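You operate a simulated robot arm through the tools that you are given. There is no shell and no other tool.

The job below is to be done with a simulated robot arm. You get a single attempt, and the scene is never put back.

Task
Egg-wash the dough ball, then shake poppy seeds over it.
Fine: use the black brush and the egg wash bowl; brush and shaker go back; the two rolls on the roll tray stay bare. Set down upright: what you pick out.

Only the result counts: the job must be done as asked and must still hold three seconds after the hand-in. Knocking over, shifting, dropping, spilling or breaking anything else fails it.

Robot
A 6-joint arm with a two-finger parallel gripper, fixed in place. Base frame: the origin is on the floor under the middle of its stand, x ahead of it, y to its left, z up. Readings come in mm, rad, newtons and seconds.
With the tool pointing down near the work surface it reaches from about 460 to 880 mm from the base axis. Its first joint turns from -2.007 to 2.007 rad. Payload 4.2 kg.
The TCP is the grasp point between the finger pads, 23 mm short of the fingertips. In the tool frame z runs along the fingers and y along their closing line. The gripper opens to 94 mm. The fingers are 38 mm wide and 10 mm thick; the gripper's body (54 by 96 mm) begins 39 mm behind the TCP.
Orientation is that of the tool frame in the base frame, as a unit quaternion [w, x, y, z]. With the fingers straight down and closing along the base's y, the tool's x points along the base's -x, its y along +y and its z along -z.

Tools
- The arm moves only by the tool nudge_tool. Its argument "steps" is a list that holds one entry, the list of rows, each a list of 6 numbers: the shift along the base's x, y, z in mm, then the turn, a rotation vector about the base's x, y, z in rad. In form: [[[tx, ty, tz, wx, wy, wz], ...]]. A call has 1 to 20 rows; each row shifts and turns the commanded pose from where the row before left it. "grip" is the finger opening in mm, from 0 to 94, set as the call begins (left out, the last holds). Rows are played at 5 a second. More than 50 mm and 0.15 rad between two rows, or a gripper value outside its range, and nothing of the call is played. A pose out of reach is approached as far as the arm can. The call stops where the force on the tool passes 40 N (or 10 N more than at its start, if that is more) or the arm is blocked; 0.2 s more then pass. The fingers move at their own pace (about 108 mm/s each) and stop on an object; they squeeze with about 34 N. The grip force told is the motor's: it shows also when the fingers shut on nothing. Time passes only in rows, and 0.2 s behind the last, so rows that do not move let the fingers close. The reply holds the time, the measured pose of the TCP, the force on the tool along the base axes, the opening and the grip force, in the units named above and with some noise, with the torque about the TCP (base axes, N m) and any sound that the robot's microphone picked up, and new pictures: "pictures" is both (left out), scene, wrist or none.
- Cameras (640 x 400 px; columns grow to the right, rows downward): "scene" is fixed at [400, -647.8, 1634.4]; the picture's right is [0.99, -0.11, 0.00], its down [-0.07, -0.65, -0.76] and it looks along [0.09, 0.75, -0.65] (base axes); focal length 313 px, centre (320, 200). "wrist" rides on the gripper at [86, 16, -75] in the tool frame; the picture's right is [-0.18, 0.98, 0.00], its down [-0.58, -0.11, -0.81] and it looks along [-0.79, -0.15, 0.59] (tool axes); focal length 243 px, centre (320, 200). There is no depth. A picture from a camera that has moved, and an enlarged one, comes with that camera's place and axes in the base frame and with its lens.
- move_column(by): slides the trunk up (or, below 0, down) by that many mm; the arm rides with it, the base frame stays. It gives what a move gives, with no picture.
- zoom(camera, box): a new picture of the part [left, top, right, bottom] of that camera's present view, enlarged. It takes no simulated time.
- hand_in(): hands the job in; it is judged then, once.

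Nothing tells you positions but the pictures and the camera data. Unless the task says otherwise, let go and move clear before handing in.

The tools are called after ">>>" by a JSON object that holds its "op" and its "data". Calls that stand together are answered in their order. nudge_tool: Moves the arm, as the interface text tells. Its arguments: {"type":"object","properties":{"steps":{"type":"array"},"grip":{"type":"number"},"pictures":{"type":"string","enum":["both","scene","wrist","none"]}},"required":["steps"]} The other tools are called the same way: move_column (by) moves the trunk up or down; zoom (camera, box) takes an enlarged picture of a part of a camera's view; hand_in () hands the job in.

At the start:

```text
clock: 0.0
tool_pos: [389.2, 193.4, 1283.8]
tool_rot: [0.0, 0.001, 1.0, 0.0]
force: [0.4, 0.0, 0.2]
torque: [-0.03, 0.0, 0.03]
finger_gap: 93.8
finger_force: 0.1
trunk travel left (down, up): [-825.0, 165.0]
```

scene: 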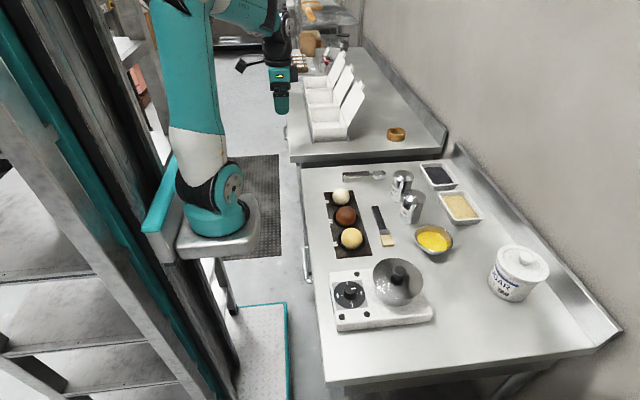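
wrist: 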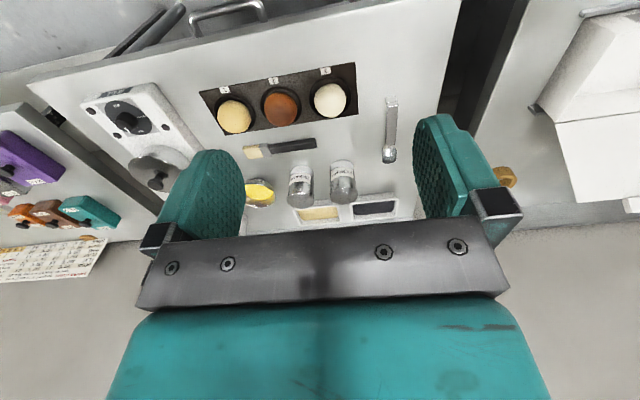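

I see a bench with a dark tray holding three balls (white, brown, yellow), a brush, two shakers, a bowl of egg wash, two trays of seeds and a hot plate. I'll zoom in to read the labels and work out positions before I move anything.

>>> {"op": "zoom", "data": {"camera": "scene", "box": [310, 150, 470, 250]}}

>>> {"op": "zoom", "data": {"camera": "scene", "box": [320, 180, 400, 260]}}

>>> {"op": "zoom", "data": {"camera": "wrist", "box": [190, 50, 430, 220]}}

>>> {"op": "zoom", "data": {"camera": "scene", "box": [380, 150, 500, 260]}}

```text
4.00 times, centred on (390, 200) of scene
camera zoom: at [400.0, -647.8, 1634.4], right [0.99, -0.11, 0.0], down [-0.07, -0.65, -0.76], along [0.09, 0.75, -0.65], focal length 1252 px, centre (40, 200)
```

zoom: 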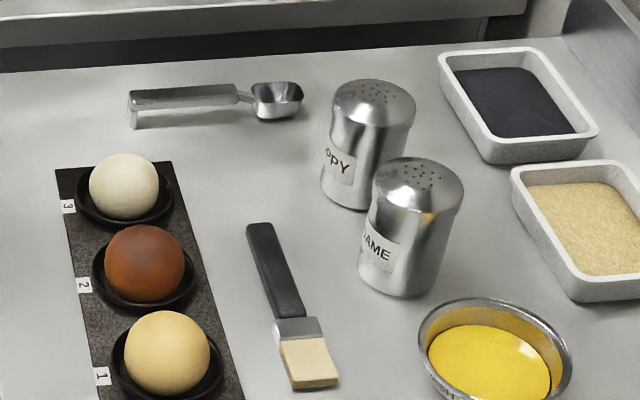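

```text
5.00 times, centred on (360, 220) of scene
camera zoom: at [400.0, -647.8, 1634.4], right [0.99, -0.11, 0.0], down [-0.07, -0.65, -0.76], along [0.09, 0.75, -0.65], focal length 1564 px, centre (120, 100)
```

zoom: 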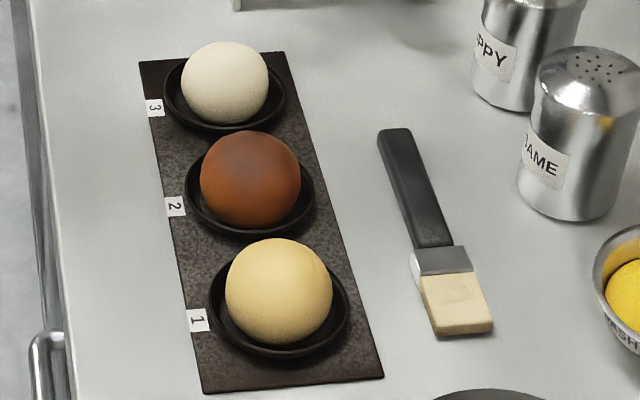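

```text
2.35 times, centred on (310, 135) of wrist
camera zoom: at [302.5, 210.6, 1359.8], right [0.18, 0.98, 0.0], down [0.58, -0.11, 0.81], along [0.79, -0.15, -0.59], focal length 571 px, centre (344, 353)
```

zoom: 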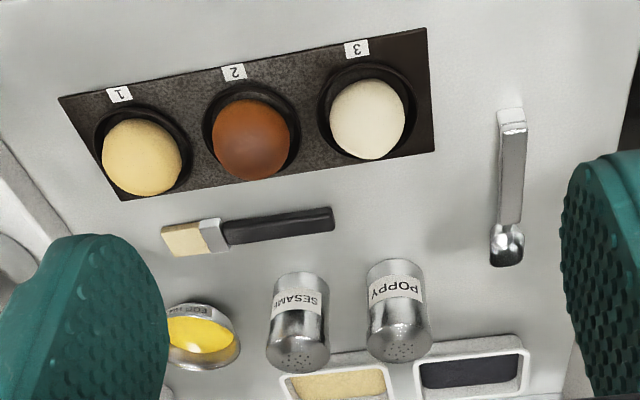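

```text
3.64 times, centred on (440, 205) of scene
camera zoom: at [400.0, -647.8, 1634.4], right [0.99, -0.11, 0.0], down [-0.07, -0.65, -0.76], along [0.09, 0.75, -0.65], focal length 1138 px, centre (-116, 182)
```

zoom: 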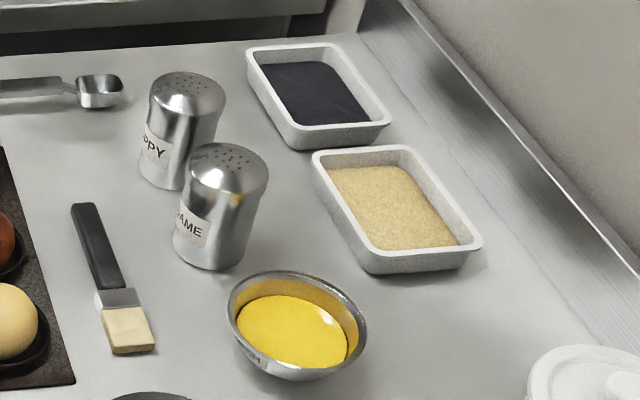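

The three balls differ only in colour, so I need a better look at them and at the other items before I choose one. I'm zooming into more of the scene.

>>> {"op": "zoom", "data": {"camera": "scene", "box": [320, 240, 450, 340]}}

>>> {"op": "zoom", "data": {"camera": "scene", "box": [325, 182, 375, 222]}}

>>> {"op": "zoom", "data": {"camera": "scene", "box": [325, 215, 405, 260]}}

>>> {"op": "zoom", "data": {"camera": "scene", "box": [400, 210, 560, 310]}}

>>> {"op": "zoom", "data": {"camera": "wrist", "box": [0, 60, 220, 260]}}

>>> {"op": "zoom", "data": {"camera": "scene", "box": [280, 0, 440, 160]}}

>>> {"op": "zoom", "data": {"camera": "wrist", "box": [200, 70, 370, 140]}}

```text
4.00 times, centred on (385, 290) of scene
camera zoom: at [400.0, -647.8, 1634.4], right [0.99, -0.11, 0.0], down [-0.07, -0.65, -0.76], along [0.09, 0.75, -0.65], focal length 1252 px, centre (60, -160)
```

zoom: 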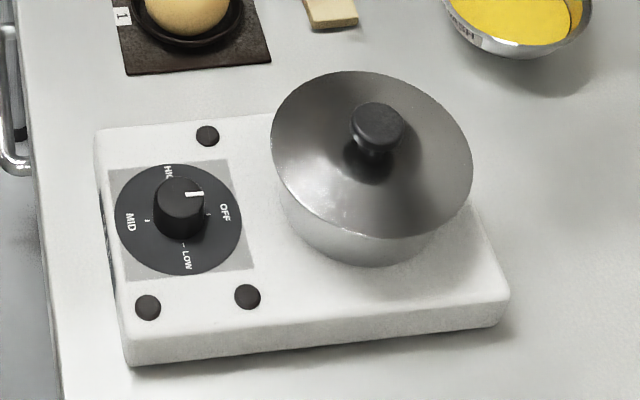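

```text
10.00 times, centred on (350, 202) of scene
camera zoom: at [400.0, -647.8, 1634.4], right [0.99, -0.11, 0.0], down [-0.07, -0.65, -0.76], along [0.09, 0.75, -0.65], focal length 3129 px, centre (20, 180)
```

zoom: 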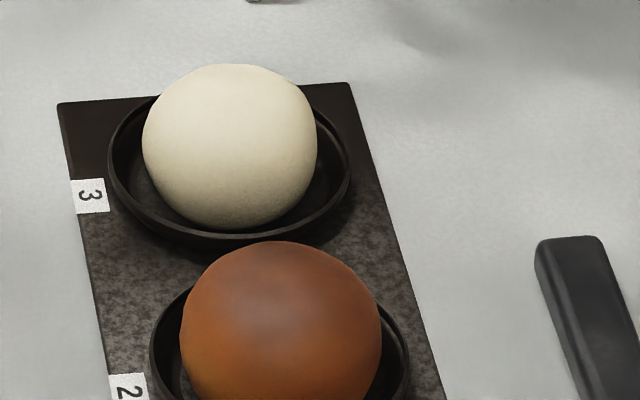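

```text
8.00 times, centred on (365, 238) of scene
camera zoom: at [400.0, -647.8, 1634.4], right [0.99, -0.11, 0.0], down [-0.07, -0.65, -0.76], along [0.09, 0.75, -0.65], focal length 2503 px, centre (-40, -100)
```

zoom: 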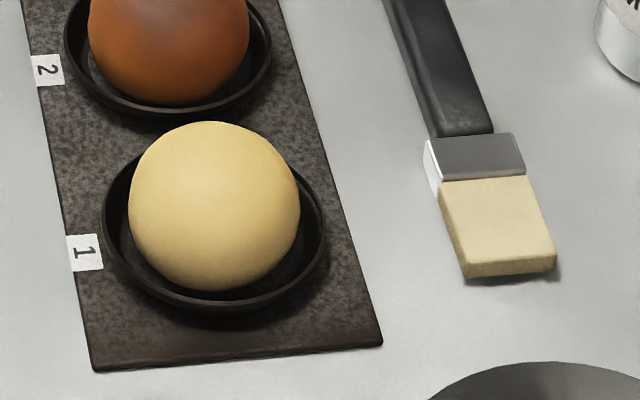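

```text
4.00 times, centred on (480, 260) of scene
camera zoom: at [400.0, -647.8, 1634.4], right [0.99, -0.11, 0.0], down [-0.07, -0.65, -0.76], along [0.09, 0.75, -0.65], focal length 1252 px, centre (-320, -40)
```

zoom: 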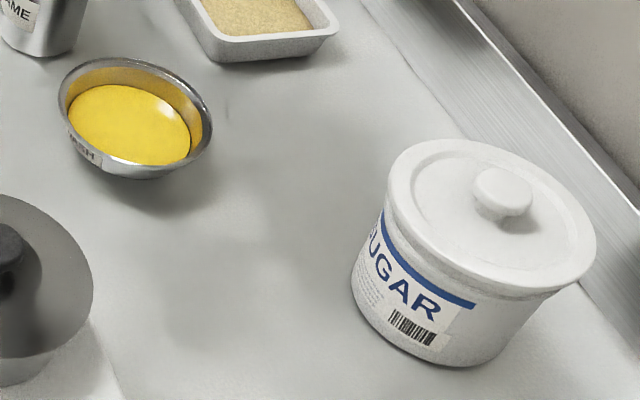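

```text
2.00 times, centred on (110, 160) of wrist
camera zoom: at [302.5, 210.6, 1359.8], right [0.18, 0.98, 0.0], down [0.58, -0.11, 0.81], along [0.79, -0.15, -0.59], focal length 485 px, centre (740, 280)
```

zoom: 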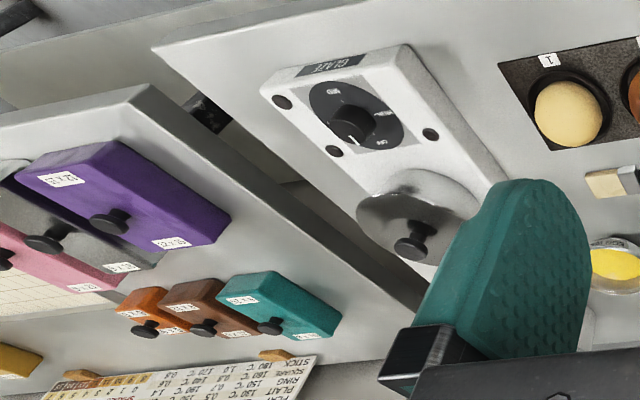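

```text
2.50 times, centred on (360, 80) of scene
camera zoom: at [400.0, -647.8, 1634.4], right [0.99, -0.11, 0.0], down [-0.07, -0.65, -0.76], along [0.09, 0.75, -0.65], focal length 782 px, centre (220, 500)
```

zoom: 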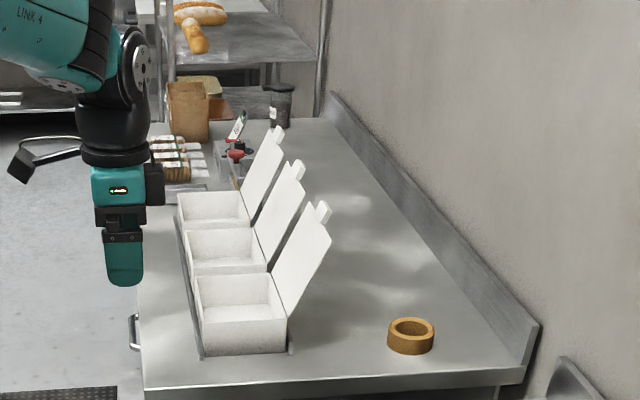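

```text
3.76 times, centred on (285, 105) of wrist
camera zoom: at [302.5, 210.6, 1359.8], right [0.18, 0.98, 0.0], down [0.58, -0.11, 0.81], along [0.79, -0.15, -0.59], focal length 913 px, centre (452, 558)
```

zoom: 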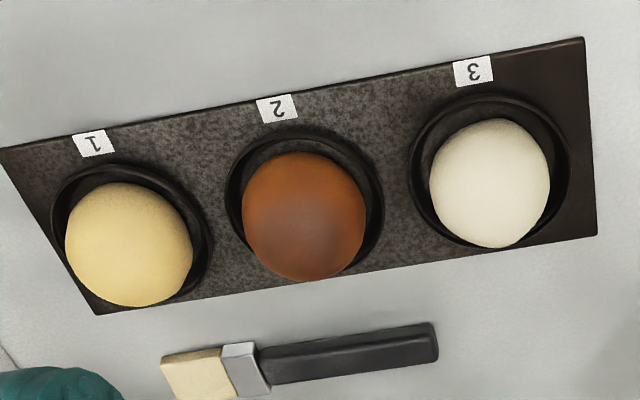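

The side-by-side colours read as raw dough (3, pale and floury), part-baked (1, golden) and fully baked (2, brown). Bench height triangulates to roughly z≈895–907, and the brush lies along y at x≈679, from y≈130 to -41. I'll move in for a closer look before committing to anything.

>>> {"op": "nudge_tool", "data": {"steps": [[[15, 0, -40, 0, 0, 0], [15, 0, -40, 0, 0, 0], [15, 0, -40, 0, 0, 0], [10, 0, -40, 0, 0, 0]]], "grip": 94}}

```text
clock: 1.0
tool_pos: [445.1, 195.2, 1123.2]
tool_rot: [0.001, 0.0, 1.0, 0.0]
force: [0.0, 0.4, 0.5]
torque: [0.0, -0.03, -0.01]
finger_gap: 94.1
finger_force: 0.1
trunk travel left (down, up): [-825.0, 165.0]
camera wrist: at [358.0, 212.1, 1200.1], right [0.18, 0.98, 0.0], down [0.58, -0.11, 0.81], along [0.79, -0.15, -0.59], focal length 243 px, centre (320, 200)
```

scene: 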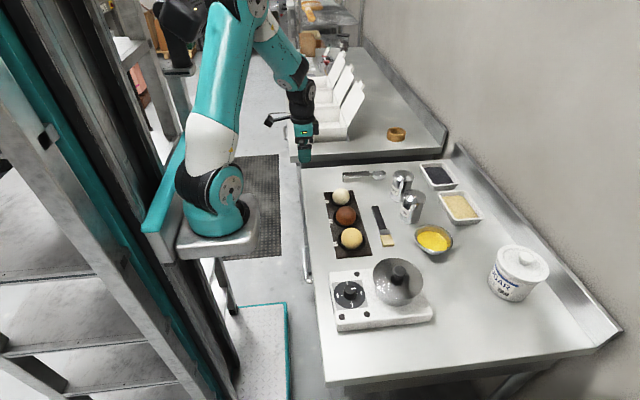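
wrist: 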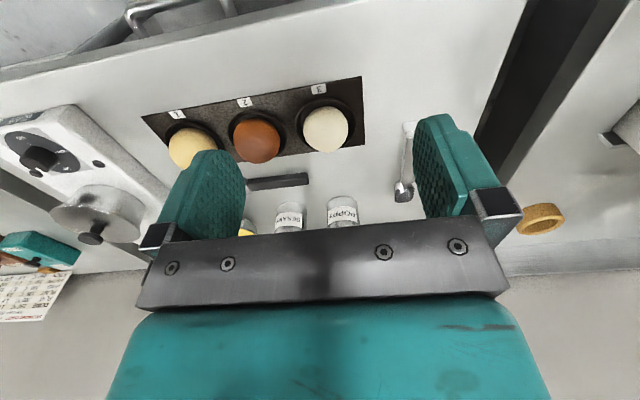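

The arm moves freely without the trunk. I'm zooming in on the balls and the brush from this nearer view.

>>> {"op": "zoom", "data": {"camera": "wrist", "box": [160, 80, 370, 200]}}

>>> {"op": "zoom", "data": {"camera": "wrist", "box": [290, 85, 370, 165]}}

>>> {"op": "zoom", "data": {"camera": "wrist", "box": [160, 110, 240, 190]}}

>>> {"op": "zoom", "data": {"camera": "wrist", "box": [235, 150, 435, 250]}}

```text
3.05 times, centred on (265, 140) of wrist
camera zoom: at [358.0, 212.1, 1200.1], right [0.18, 0.98, 0.0], down [0.58, -0.11, 0.81], along [0.79, -0.15, -0.59], focal length 739 px, centre (488, 383)
```

zoom: 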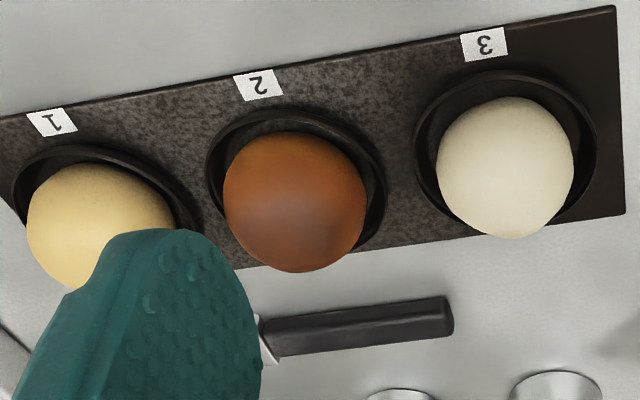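

```text
5.00 times, centred on (330, 125) of wrist
camera zoom: at [358.0, 212.1, 1200.1], right [0.18, 0.98, 0.0], down [0.58, -0.11, 0.81], along [0.79, -0.15, -0.59], focal length 1213 px, centre (270, 575)
```

zoom: 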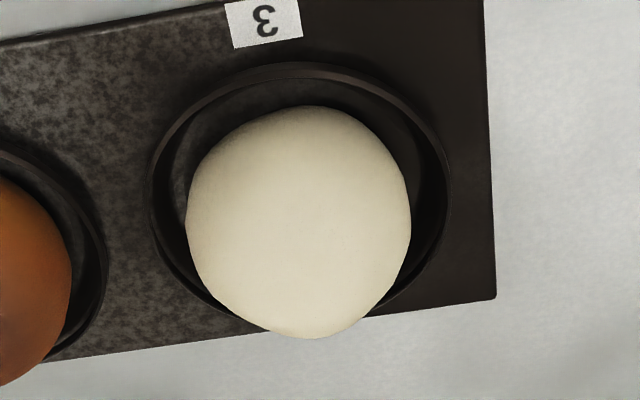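

```text
5.00 times, centred on (200, 150) of wrist
camera zoom: at [358.0, 212.1, 1200.1], right [0.18, 0.98, 0.0], down [0.58, -0.11, 0.81], along [0.79, -0.15, -0.59], focal length 1213 px, centre (920, 450)
```

zoom: 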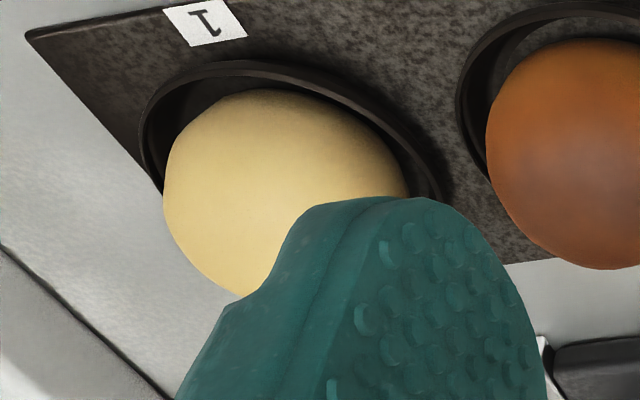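

```text
3.20 times, centred on (335, 200) of wrist
camera zoom: at [358.0, 212.1, 1200.1], right [0.18, 0.98, 0.0], down [0.58, -0.11, 0.81], along [0.79, -0.15, -0.59], focal length 776 px, centre (272, 200)
```

zoom: 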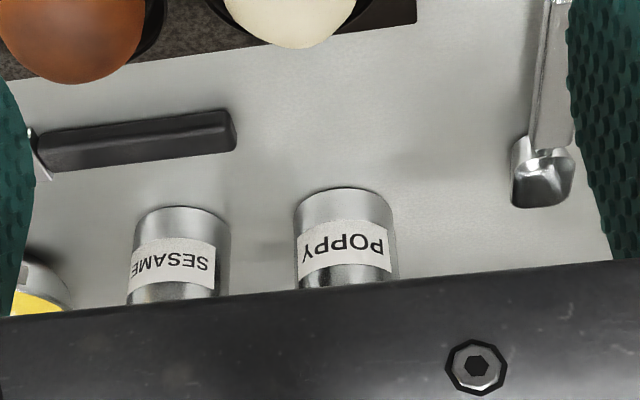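

The white ball in well 3 is matte and lumpy like raw dough, while 1 is golden and 2 is brown, so 3 is the dough ball, at about (570, 181, 923). Next I'll turn the gripper a quarter turn so it closes across the brush handle, and hover above the brush.

>>> {"op": "nudge_tool", "data": {"steps": [[[19.5, -9.75, -6, 0, 0, -0.1309], [19.5, -9.75, -6, 0, 0, -0.1309], [19.5, -9.75, -6, 0, 0, -0.1309], [19.5, -9.75, -6, 0, 0, -0.1309], [19.5, -9.75, -6, 0, 0, -0.1309], [19.5, -9.75, -6, 0, 0, -0.1309], [19.5, -9.75, -6, 0, 0, -0.1309], [19.5, -9.75, -6, 0, 0, -0.1309], [19.5, -9.75, -6, 0, 0, -0.1309], [19.5, -9.75, -6, 0, 0, -0.1309], [19.5, -9.75, -6, 0, 0, -0.1309], [19.5, -9.75, -6, 0, 0, -0.1309]]]}}

```text
clock: 3.6
tool_pos: [679.8, 76.6, 1053.2]
tool_rot: [0.0, 0.708, 0.706, 0.0]
force: [-0.2, -0.6, -0.3]
torque: [0.02, -0.01, 0.0]
finger_gap: 93.8
finger_force: 0.0
trunk travel left (down, up): [-825.0, 165.0]
camera wrist: at [694.9, 164.4, 1128.2], right [0.98, -0.19, 0.0], down [-0.11, -0.58, 0.81], along [-0.15, -0.79, -0.59], focal length 243 px, centre (320, 200)
```

scene: 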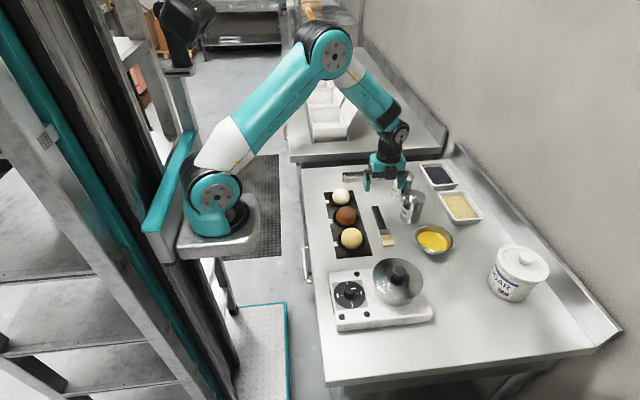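
wrist: 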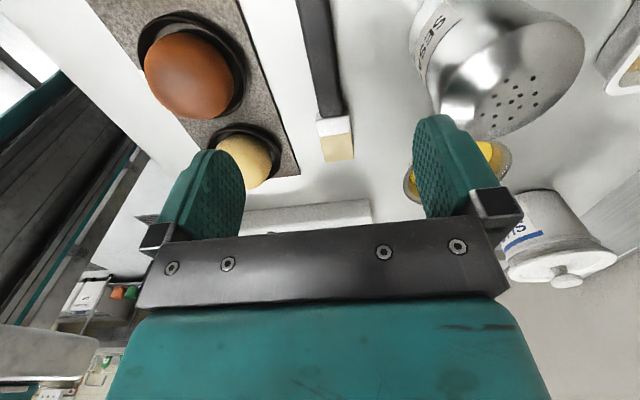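

The brush lies straight along y under the gripper. I'm zooming to measure its handle, width and thickness, and how the shaker and bowl sit.

>>> {"op": "zoom", "data": {"camera": "wrist", "box": [270, 0, 390, 180]}}

>>> {"op": "zoom", "data": {"camera": "scene", "box": [350, 140, 460, 260]}}

>>> {"op": "zoom", "data": {"camera": "wrist", "box": [380, 0, 640, 210]}}

```text
2.22 times, centred on (330, 90) of wrist
camera zoom: at [694.9, 164.4, 1128.2], right [0.98, -0.19, 0.0], down [-0.11, -0.58, 0.81], along [-0.15, -0.79, -0.59], focal length 539 px, centre (298, 444)
```

zoom: 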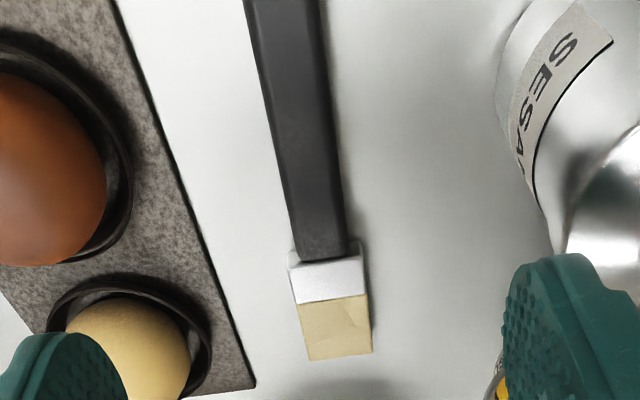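

```text
3.33 times, centred on (405, 200) of scene
camera zoom: at [400.0, -647.8, 1634.4], right [0.99, -0.11, 0.0], down [-0.07, -0.65, -0.76], along [0.09, 0.75, -0.65], focal length 1043 px, centre (37, 200)
```

zoom: 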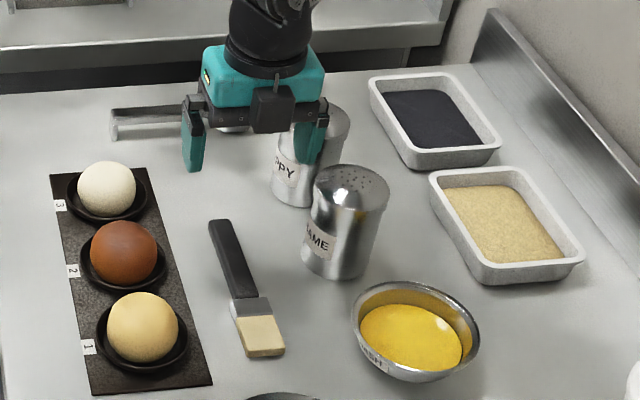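

```text
1.90 times, centred on (510, 105) of wrist
camera zoom: at [694.9, 164.4, 1128.2], right [0.98, -0.19, 0.0], down [-0.11, -0.58, 0.81], along [-0.15, -0.79, -0.59], focal length 462 px, centre (-42, 381)
```

zoom: 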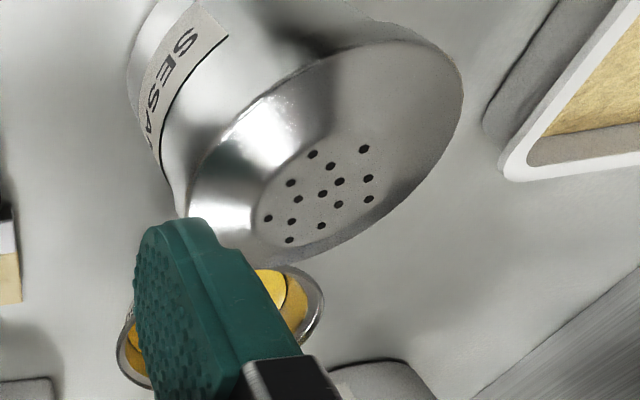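

The handle is about 22 mm wide, spanning y≈17–130 with the bristle tip near y≈-48 and its top near z≈912. I'll narrow the fingers to 50 mm so they clear the roll tray, then come down to just above the handle.

>>> {"op": "nudge_tool", "data": {"steps": [[[0, -2, -25, 0, 0, 0], [0, -2, -25, 0, 0, 0], [0, -2, -25, 0, 0, 0], [0, -1, -20, 0, 0, 0], [0, 0, 0, 0, 0, 0]]], "grip": 50}}

```text
clock: 4.8
tool_pos: [678.3, 71.5, 955.9]
tool_rot: [0.0, 0.707, 0.707, 0.001]
force: [0.4, 0.5, -0.2]
torque: [0.0, -0.01, 0.01]
finger_gap: 50.1
finger_force: 0.0
trunk travel left (down, up): [-825.0, 165.0]
camera wrist: at [693.7, 158.0, 1032.5], right [0.98, -0.18, 0.0], down [-0.11, -0.58, 0.81], along [-0.15, -0.79, -0.59], focal length 243 px, centre (320, 200)
```

scene: 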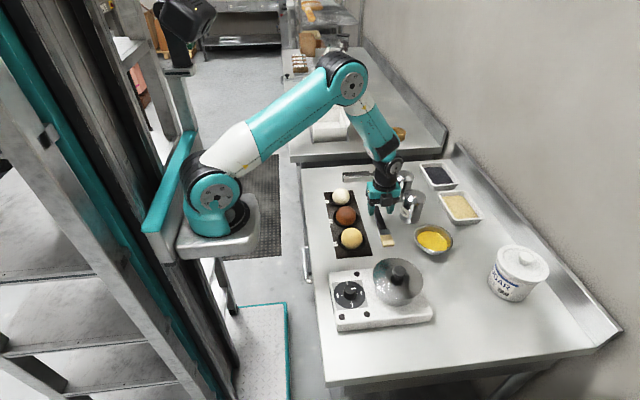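
wrist: 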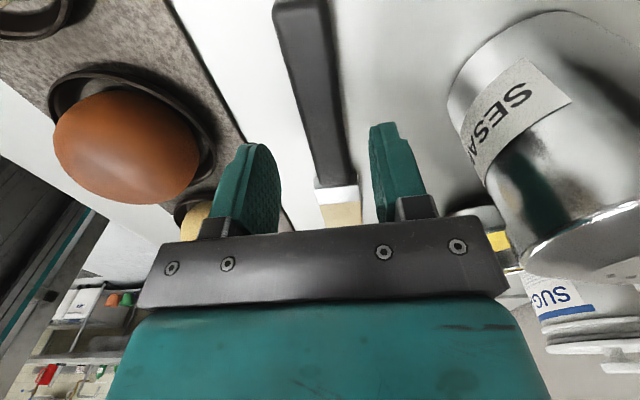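

The handle is between the open fingers and roughly centred. I'll lower to about z=928, watching the force.

>>> {"op": "nudge_tool", "data": {"steps": [[[1, 0, -9, 0, 0, 0], [1, 0, -9, 0, 0, 0], [0, 0, -9, 0, 0, 0], [0, 0, 0, 0, 0, 0]]]}}

>>> {"op": "zoom", "data": {"camera": "scene", "box": [340, 170, 430, 260]}}

```text
clock: 5.8
tool_pos: [681.0, 70.8, 930.3]
tool_rot: [-0.001, 0.707, 0.707, 0.0]
force: [0.2, 0.5, 0.0]
torque: [0.01, 0.01, -0.02]
finger_gap: 49.9
finger_force: 0.0
trunk travel left (down, up): [-825.0, 165.0]
camera wrist: at [696.3, 156.7, 1005.5], right [0.98, -0.18, 0.0], down [-0.11, -0.58, 0.81], along [-0.15, -0.79, -0.59], focal length 243 px, centre (320, 200)
```

scene: 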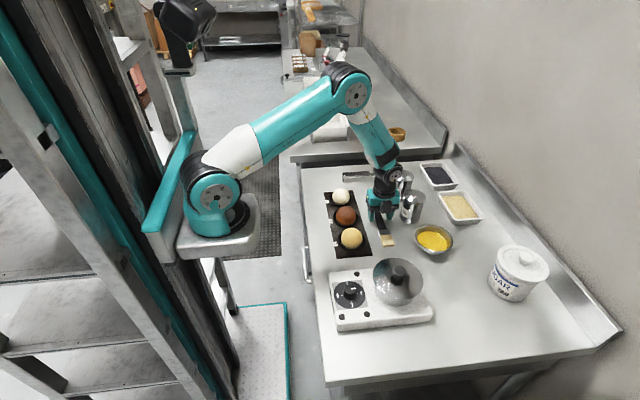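
wrist: 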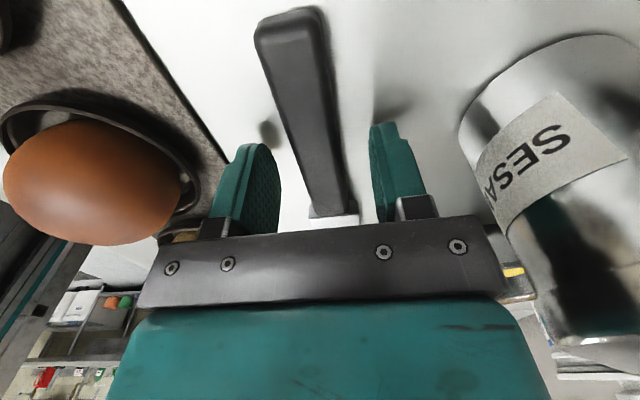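

```text
4.44 times, centred on (385, 215) of scene
camera zoom: at [400.0, -647.8, 1634.4], right [0.99, -0.11, 0.0], down [-0.07, -0.65, -0.76], along [0.09, 0.75, -0.65], focal length 1390 px, centre (31, 133)
```

zoom: 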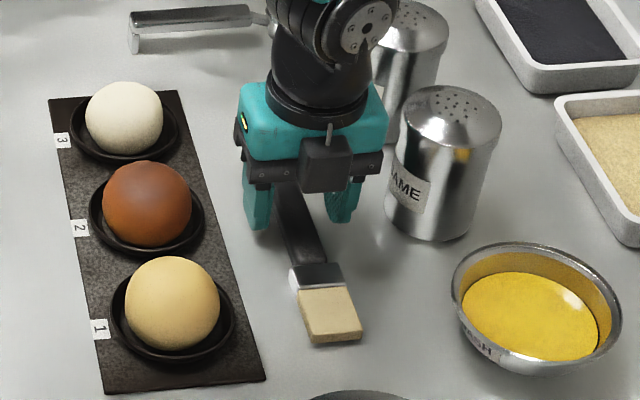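

The fingers straddle the handle and haven't touched anything. I'll lower a few more millimetres and then close.

>>> {"op": "nudge_tool", "data": {"steps": [[[0, 0, -2.5, 0, 0, 0], [0, 0, -2.5, 0, 0, 0], [0, 0, 0, 0, 0, 0]]], "pictures": "wrist"}}

```text
clock: 6.6
tool_pos: [681.7, 69.3, 925.3]
tool_rot: [0.0, 0.707, 0.707, 0.0]
force: [0.2, 0.0, -0.4]
torque: [-0.01, -0.01, 0.01]
finger_gap: 50.2
finger_force: 0.0
trunk travel left (down, up): [-825.0, 165.0]
camera wrist: at [696.6, 156.5, 1000.6], right [0.98, -0.18, 0.0], down [-0.11, -0.58, 0.81], along [-0.15, -0.79, -0.59], focal length 243 px, centre (320, 200)
```

wrist: 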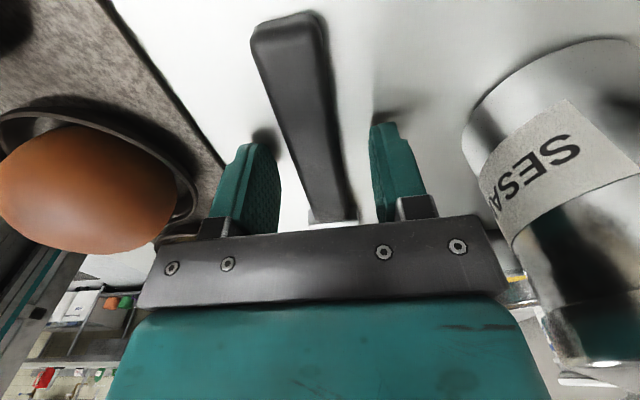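

The fingertips are about 2 mm above the bench, so I'm closing on the handle.

>>> {"op": "nudge_tool", "data": {"steps": [[[0, 0, 0, 0, 0, 0], [0, 0, 0, 0, 0, 0], [0, 0, 0, 0, 0, 0], [0, 0, 0, 0, 0, 0]]], "grip": 5}}

```text
clock: 7.6
tool_pos: [681.3, 70.0, 924.1]
tool_rot: [0.0, 0.708, 0.706, 0.0]
force: [0.2, 0.7, -0.5]
torque: [0.0, 0.01, 0.01]
finger_gap: 22.8
finger_force: 33.7
trunk travel left (down, up): [-825.0, 165.0]
camera wrist: at [696.6, 156.5, 1000.6], right [0.98, -0.18, 0.0], down [-0.11, -0.58, 0.81], along [-0.15, -0.79, -0.59], focal length 243 px, centre (320, 200)
```

scene: 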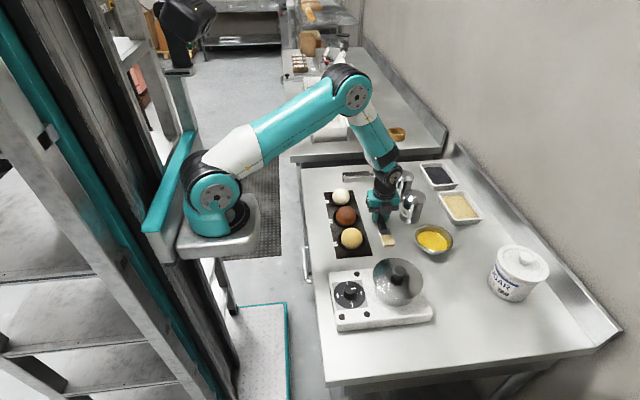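
wrist: 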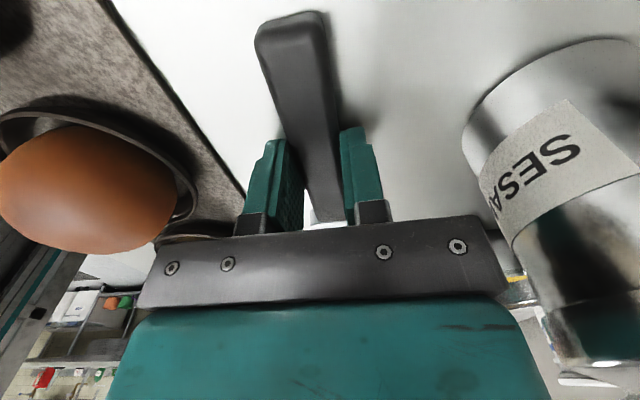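

The brush is gripped at 22.8 mm. I'll lift it straight up, clear of the shakers, and check that it hangs level.

>>> {"op": "nudge_tool", "data": {"steps": [[[0, 0, 10, 0, 0, 0], [0, 0, 20, 0, 0, 0], [0, 0, 30, 0, 0, 0], [0, 0, 30, 0, 0, 0], [0, 0, 30, 0, 0, 0], [0, 0, 0, 0, 0, 0]]]}}

>>> {"op": "zoom", "data": {"camera": "scene", "box": [340, 140, 460, 260]}}

```text
clock: 9.0
tool_pos: [681.7, 71.2, 1045.4]
tool_rot: [0.0, 0.708, 0.707, 0.0]
force: [0.0, -0.1, -0.8]
torque: [0.01, -0.02, -0.01]
finger_gap: 22.9
finger_force: 33.8
trunk travel left (down, up): [-825.0, 165.0]
camera wrist: at [696.8, 157.6, 1120.0], right [0.98, -0.18, 0.0], down [-0.11, -0.58, 0.81], along [-0.15, -0.79, -0.59], focal length 243 px, centre (320, 200)
```

scene: 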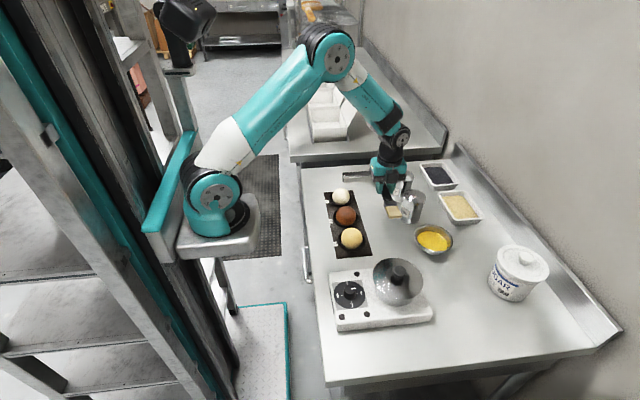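
wrist: 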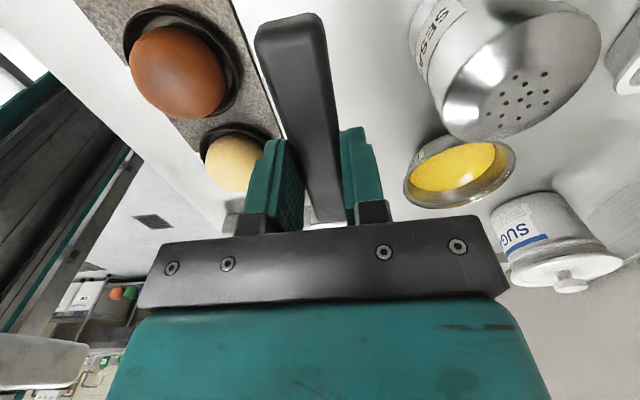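

```text
3.33 times, centred on (400, 200) of scene
camera zoom: at [400.0, -647.8, 1634.4], right [0.99, -0.11, 0.0], down [-0.07, -0.65, -0.76], along [0.09, 0.75, -0.65], focal length 1043 px, centre (53, 200)
```

zoom: 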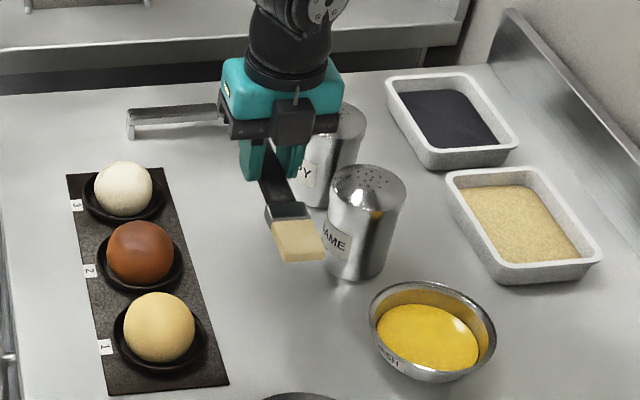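

The brush came up level and the bowl is now fully visible in the wrist view. I'm zooming to pin down the bowl's position, rim and egg-wash level.

>>> {"op": "zoom", "data": {"camera": "wrist", "box": [390, 110, 540, 220]}}

>>> {"op": "zoom", "data": {"camera": "scene", "box": [403, 213, 463, 263]}}

>>> {"op": "zoom", "data": {"camera": "scene", "box": [370, 160, 430, 220]}}

```text
3.64 times, centred on (465, 165) of wrist
camera zoom: at [696.8, 157.6, 1120.0], right [0.98, -0.18, 0.0], down [-0.11, -0.58, 0.81], along [-0.15, -0.79, -0.59], focal length 882 px, centre (-207, 327)
```

zoom: 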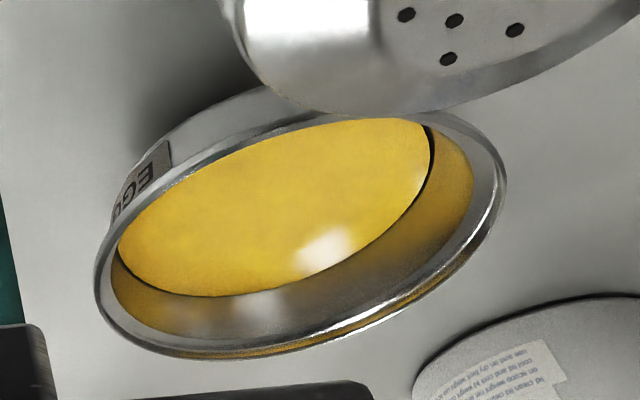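

```text
8.00 times, centred on (433, 238) of scene
camera zoom: at [400.0, -647.8, 1634.4], right [0.99, -0.11, 0.0], down [-0.07, -0.65, -0.76], along [0.09, 0.75, -0.65], focal length 2503 px, centre (-584, -104)
```

zoom: 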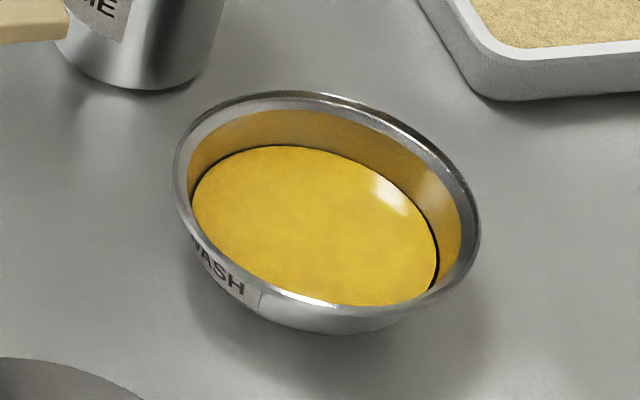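

```text
6.67 times, centred on (400, 190) of scene
camera zoom: at [400.0, -647.8, 1634.4], right [0.99, -0.11, 0.0], down [-0.07, -0.65, -0.76], along [0.09, 0.75, -0.65], focal length 2086 px, centre (-213, 267)
```

zoom: 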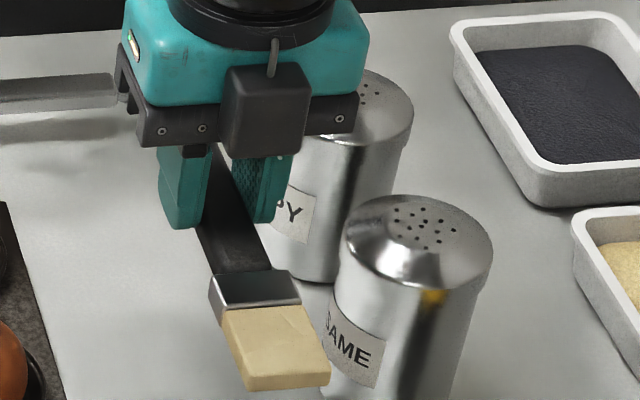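

Triangulating puts the bowl centre near (807, -63), with the rim at z≈946 and the egg surface at z≈933. I'll move away from the sesame shaker while turning the brush so its bristles point along +x, towards the bowl.

>>> {"op": "nudge_tool", "data": {"steps": [[[-3.35, -11.03, 1.27, 0, 0, 0.1309], [-3.35, -11.03, 1.27, 0, 0, 0.1309], [-3.35, -11.03, 1.27, 0, 0, 0.1309], [-3.35, -11.03, 1.27, 0, 0, 0.1309], [-3.35, -11.03, 1.27, 0, 0, 0.1309], [-3.35, -11.03, 1.27, 0, 0, 0.1309], [-3.35, -11.03, 1.27, 0, 0, 0.1309], [-3.35, -11.03, 1.27, 0, 0, 0.1309], [-3.35, -11.03, 1.27, 0, 0, 0.1309], [-3.35, -11.03, 1.27, 0, 0, 0.1309], [-3.35, -11.03, 1.27, 0, 0, 0.1309], [-3.35, -11.03, 1.27, 0, 0, 0.1309], [0, 0, 0, 0, 0, 0]]]}}

>>> {"op": "zoom", "data": {"camera": "scene", "box": [350, 160, 470, 270]}}

```text
clock: 11.8
tool_pos: [639.5, -62.5, 1061.7]
tool_rot: [-0.001, -0.001, 1.0, -0.001]
force: [0.0, -0.1, 0.2]
torque: [-0.01, 0.03, 0.02]
finger_gap: 22.6
finger_force: 34.2
trunk travel left (down, up): [-825.0, 165.0]
camera wrist: at [552.8, -46.4, 1136.3], right [0.18, 0.98, 0.0], down [0.58, -0.11, 0.81], along [0.79, -0.15, -0.59], focal length 243 px, centre (320, 200)
```

scene: 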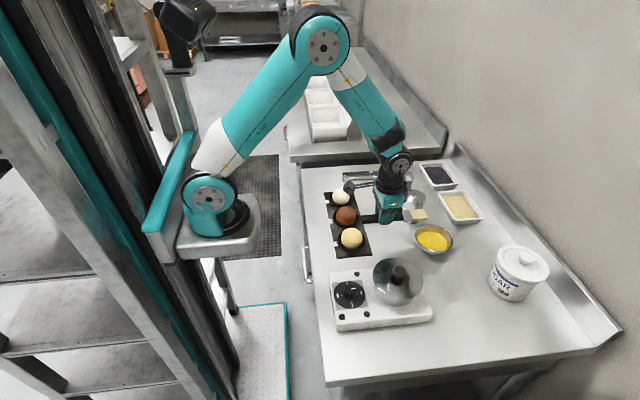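
wrist: 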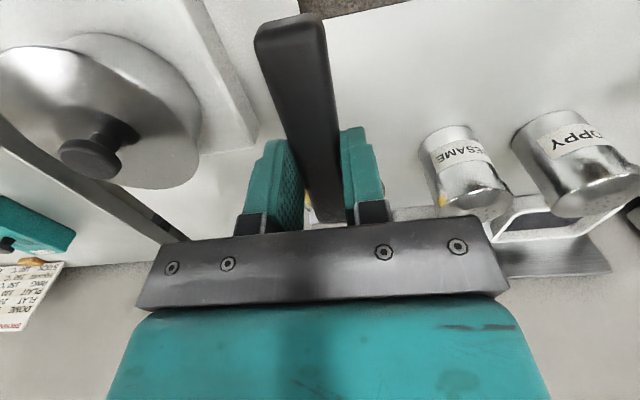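

```text
3.64 times, centred on (410, 215) of scene
camera zoom: at [400.0, -647.8, 1634.4], right [0.99, -0.11, 0.0], down [-0.07, -0.65, -0.76], along [0.09, 0.75, -0.65], focal length 1138 px, centre (-7, 146)
```

zoom: 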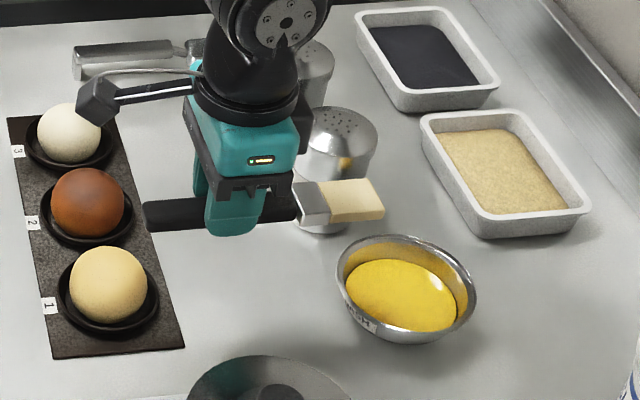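

The scene camera confirms the brush tip sits about 122 mm ahead of the gripper, at the expected height. I'll tilt the brush 40° bristles-down and bring the tip over the middle of the bowl, staying above the rim.

>>> {"op": "nudge_tool", "data": {"steps": [[[11.3, 0, 2.9, 0, 0.0873, 0], [11.3, 0, 2.9, 0, 0.0873, 0], [11.3, 0, 2.9, 0, 0.0873, 0], [11.3, 0, 2.9, 0, 0.0873, 0], [11.3, 0, 2.9, 0, 0.0873, 0], [11.3, 0, 2.9, 0, 0.0873, 0], [11.3, 0, 2.9, 0, 0.0873, 0], [11.3, 0, 2.9, 0, 0.0873, 0], [0, 0, 0, 0, 0, 0]]]}}

>>> {"op": "zoom", "data": {"camera": "scene", "box": [370, 160, 480, 270]}}

```text
clock: 13.8
tool_pos: [731.3, -68.9, 1078.6]
tool_rot: [-0.323, -0.006, 0.946, -0.019]
force: [0.5, 1.0, -0.2]
torque: [0.02, -0.01, 0.02]
finger_gap: 23.0
finger_force: 34.2
out of reach, approached as far as the arm can: row 8
trunk travel left (down, up): [-825.0, 165.0]
camera wrist: at [706.2, -50.0, 1190.3], right [0.12, 0.98, -0.14], down [0.96, -0.08, 0.29], along [0.27, -0.17, -0.95], focal length 243 px, centre (320, 200)
```

scene: 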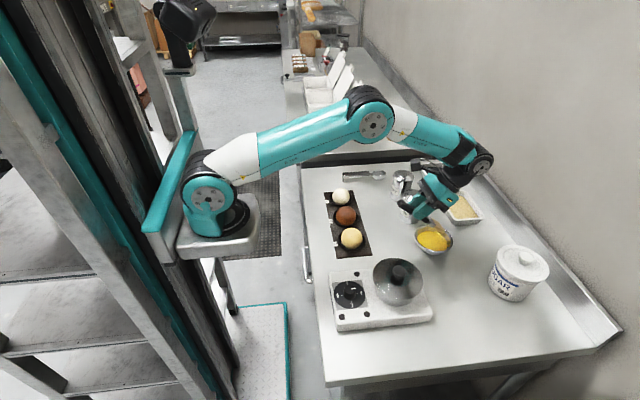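
wrist: 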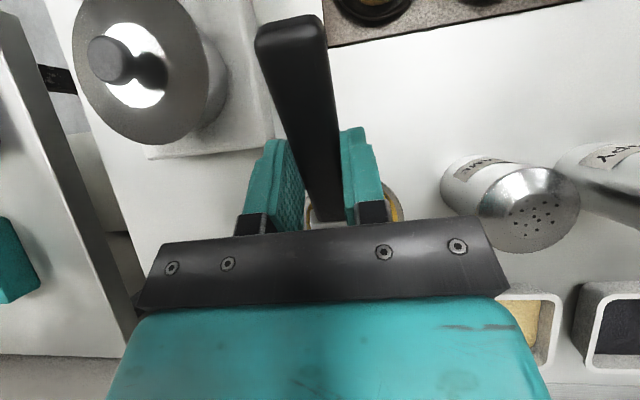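

```text
3.64 times, centred on (425, 215) of scene
camera zoom: at [400.0, -647.8, 1634.4], right [0.99, -0.11, 0.0], down [-0.07, -0.65, -0.76], along [0.09, 0.75, -0.65], focal length 1138 px, centre (-62, 146)
```

zoom: 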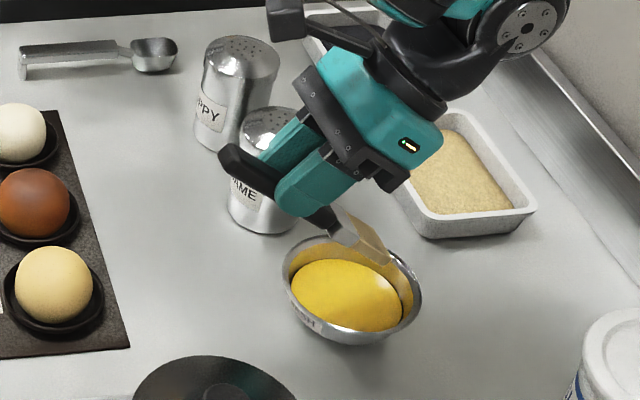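

At 40° of tilt pointing straight out, the arm just ran out of reach. A shallower 33° tilt still clears the rim, so I'll back off to that and check the pose.

>>> {"op": "nudge_tool", "data": {"steps": [[[0, -1, 0, 0, -0.1224, 0], [0, 0, 0, 0, 0, 0], [0, 0, 0, 0, 0, 0]]]}}

>>> {"op": "zoom", "data": {"camera": "scene", "box": [390, 190, 470, 270]}}

```text
clock: 14.6
tool_pos: [730.2, -70.8, 1078.2]
tool_rot: [-0.264, -0.005, 0.964, -0.02]
force: [0.1, 0.9, 0.3]
torque: [0.04, 0.0, 0.0]
finger_gap: 22.9
finger_force: 34.0
trunk travel left (down, up): [-825.0, 165.0]
camera wrist: at [692.2, -50.8, 1186.8], right [0.14, 0.98, -0.13], down [0.91, -0.08, 0.4], along [0.38, -0.17, -0.91], focal length 243 px, centre (320, 200)
```

scene: 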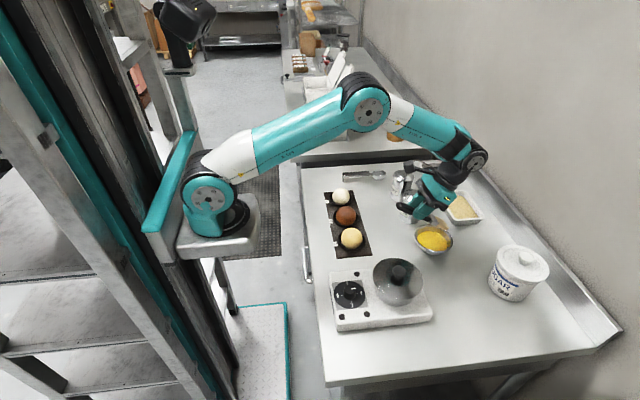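
wrist: 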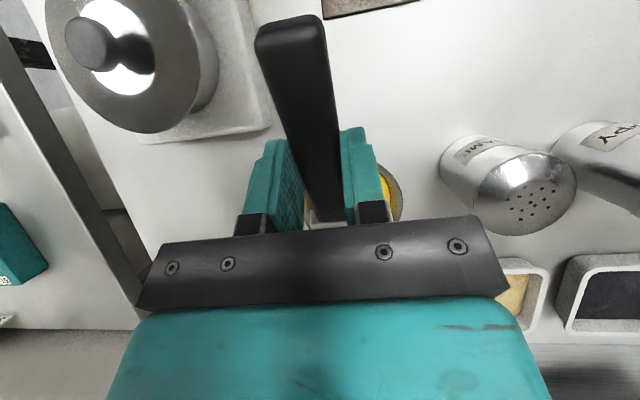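

```text
5.00 times, centred on (430, 230) of scene
camera zoom: at [400.0, -647.8, 1634.4], right [0.99, -0.11, 0.0], down [-0.07, -0.65, -0.76], along [0.09, 0.75, -0.65], focal length 1564 px, centre (-230, 50)
```

zoom: 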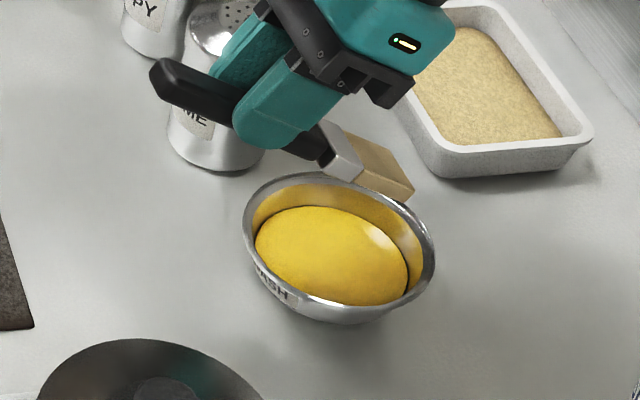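

The commanded pose had settled at the reachable point with a small twist. I'll undo the twist, set the 33° tilt, centre on the bowl in y, and come down partway to check.

>>> {"op": "nudge_tool", "data": {"steps": [[[-1.5, 3.5, -10, 0.018, 0.021, -0.01], [-1.5, 3.5, -10, 0.018, 0.021, -0.01], [0, 0, -8, 0, 0, 0], [0, 0, 0, 0, 0, 0]]]}}

>>> {"op": "zoom", "data": {"camera": "scene", "box": [390, 190, 470, 270]}}

```text
clock: 15.6
tool_pos: [726.6, -64.4, 1049.7]
tool_rot: [-0.285, 0.0, 0.959, 0.002]
force: [0.7, 0.4, -0.1]
torque: [0.01, 0.0, 0.01]
finger_gap: 22.8
finger_force: 34.0
trunk travel left (down, up): [-825.0, 165.0]
camera wrist: at [694.2, -47.5, 1160.8], right [0.16, 0.98, -0.1], down [0.93, -0.11, 0.36], along [0.34, -0.15, -0.93], focal length 243 px, centre (320, 200)
```

scene: 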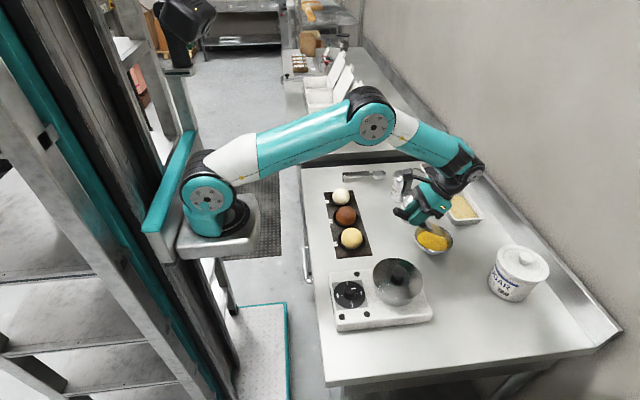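
wrist: 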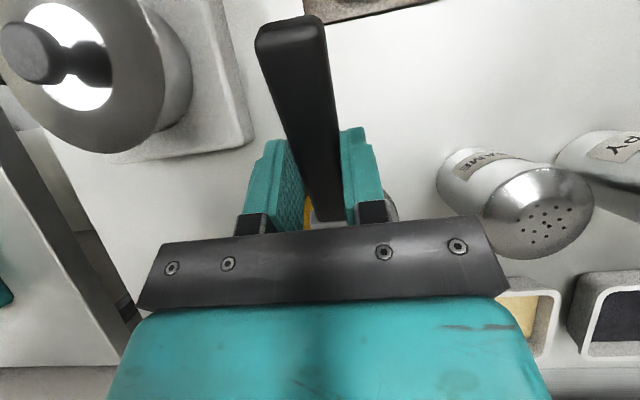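

```text
5.00 times, centred on (430, 230) of scene
camera zoom: at [400.0, -647.8, 1634.4], right [0.99, -0.11, 0.0], down [-0.07, -0.65, -0.76], along [0.09, 0.75, -0.65], focal length 1564 px, centre (-230, 50)
```

zoom: 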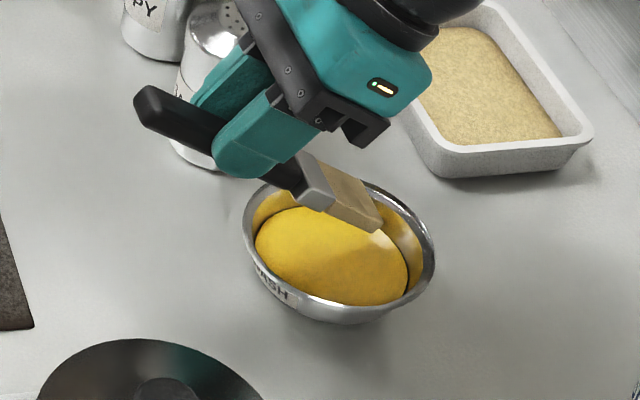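

The pose is exact and the tip is over the egg wash. I'm lowering slowly now, watching for contact forces.

>>> {"op": "nudge_tool", "data": {"steps": [[[0, 0, -10, 0, 0, 0], [0, 0, -10, 0, 0, 0], [0, 0, -8, 0, 0, 0], [0, 0, -6, 0, 0, 0], [0, 0, 0, 0, 0, 0]]]}}

>>> {"op": "zoom", "data": {"camera": "scene", "box": [390, 190, 470, 270]}}

```text
clock: 16.8
tool_pos: [726.9, -62.8, 1016.4]
tool_rot: [-0.284, 0.0, 0.959, 0.002]
force: [1.4, 0.2, -0.5]
torque: [0.01, -0.02, -0.01]
finger_gap: 22.8
finger_force: 33.2
trunk travel left (down, up): [-825.0, 165.0]
camera wrist: at [694.4, -47.6, 1126.7], right [0.16, 0.98, -0.1], down [0.93, -0.11, 0.36], along [0.34, -0.15, -0.93], focal length 243 px, centre (320, 200)
```

scene: 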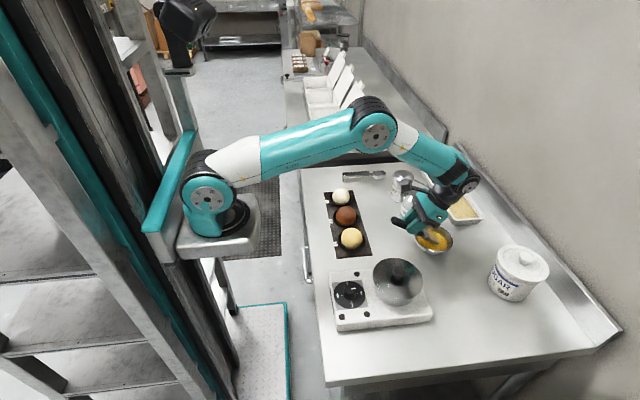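
wrist: 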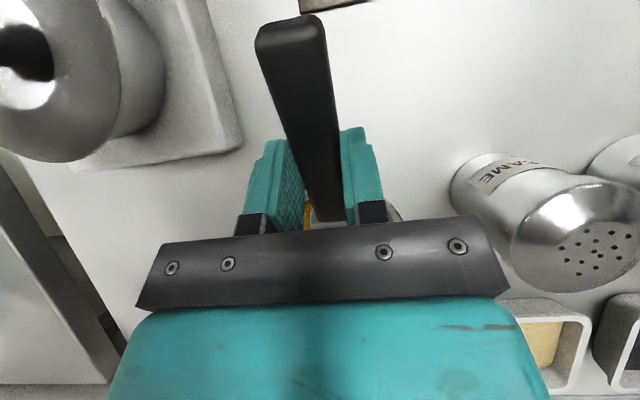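

```text
5.00 times, centred on (430, 230) of scene
camera zoom: at [400.0, -647.8, 1634.4], right [0.99, -0.11, 0.0], down [-0.07, -0.65, -0.76], along [0.09, 0.75, -0.65], focal length 1564 px, centre (-230, 50)
```

zoom: 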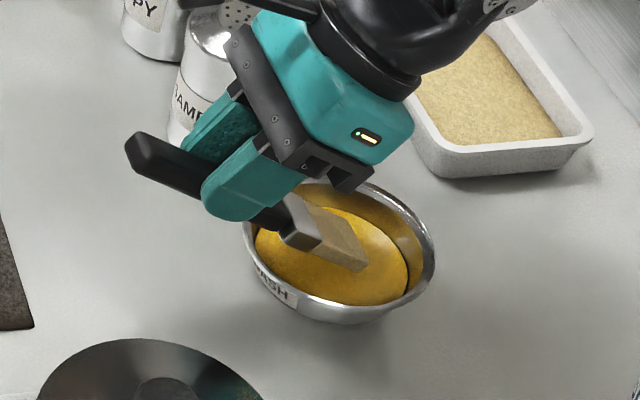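

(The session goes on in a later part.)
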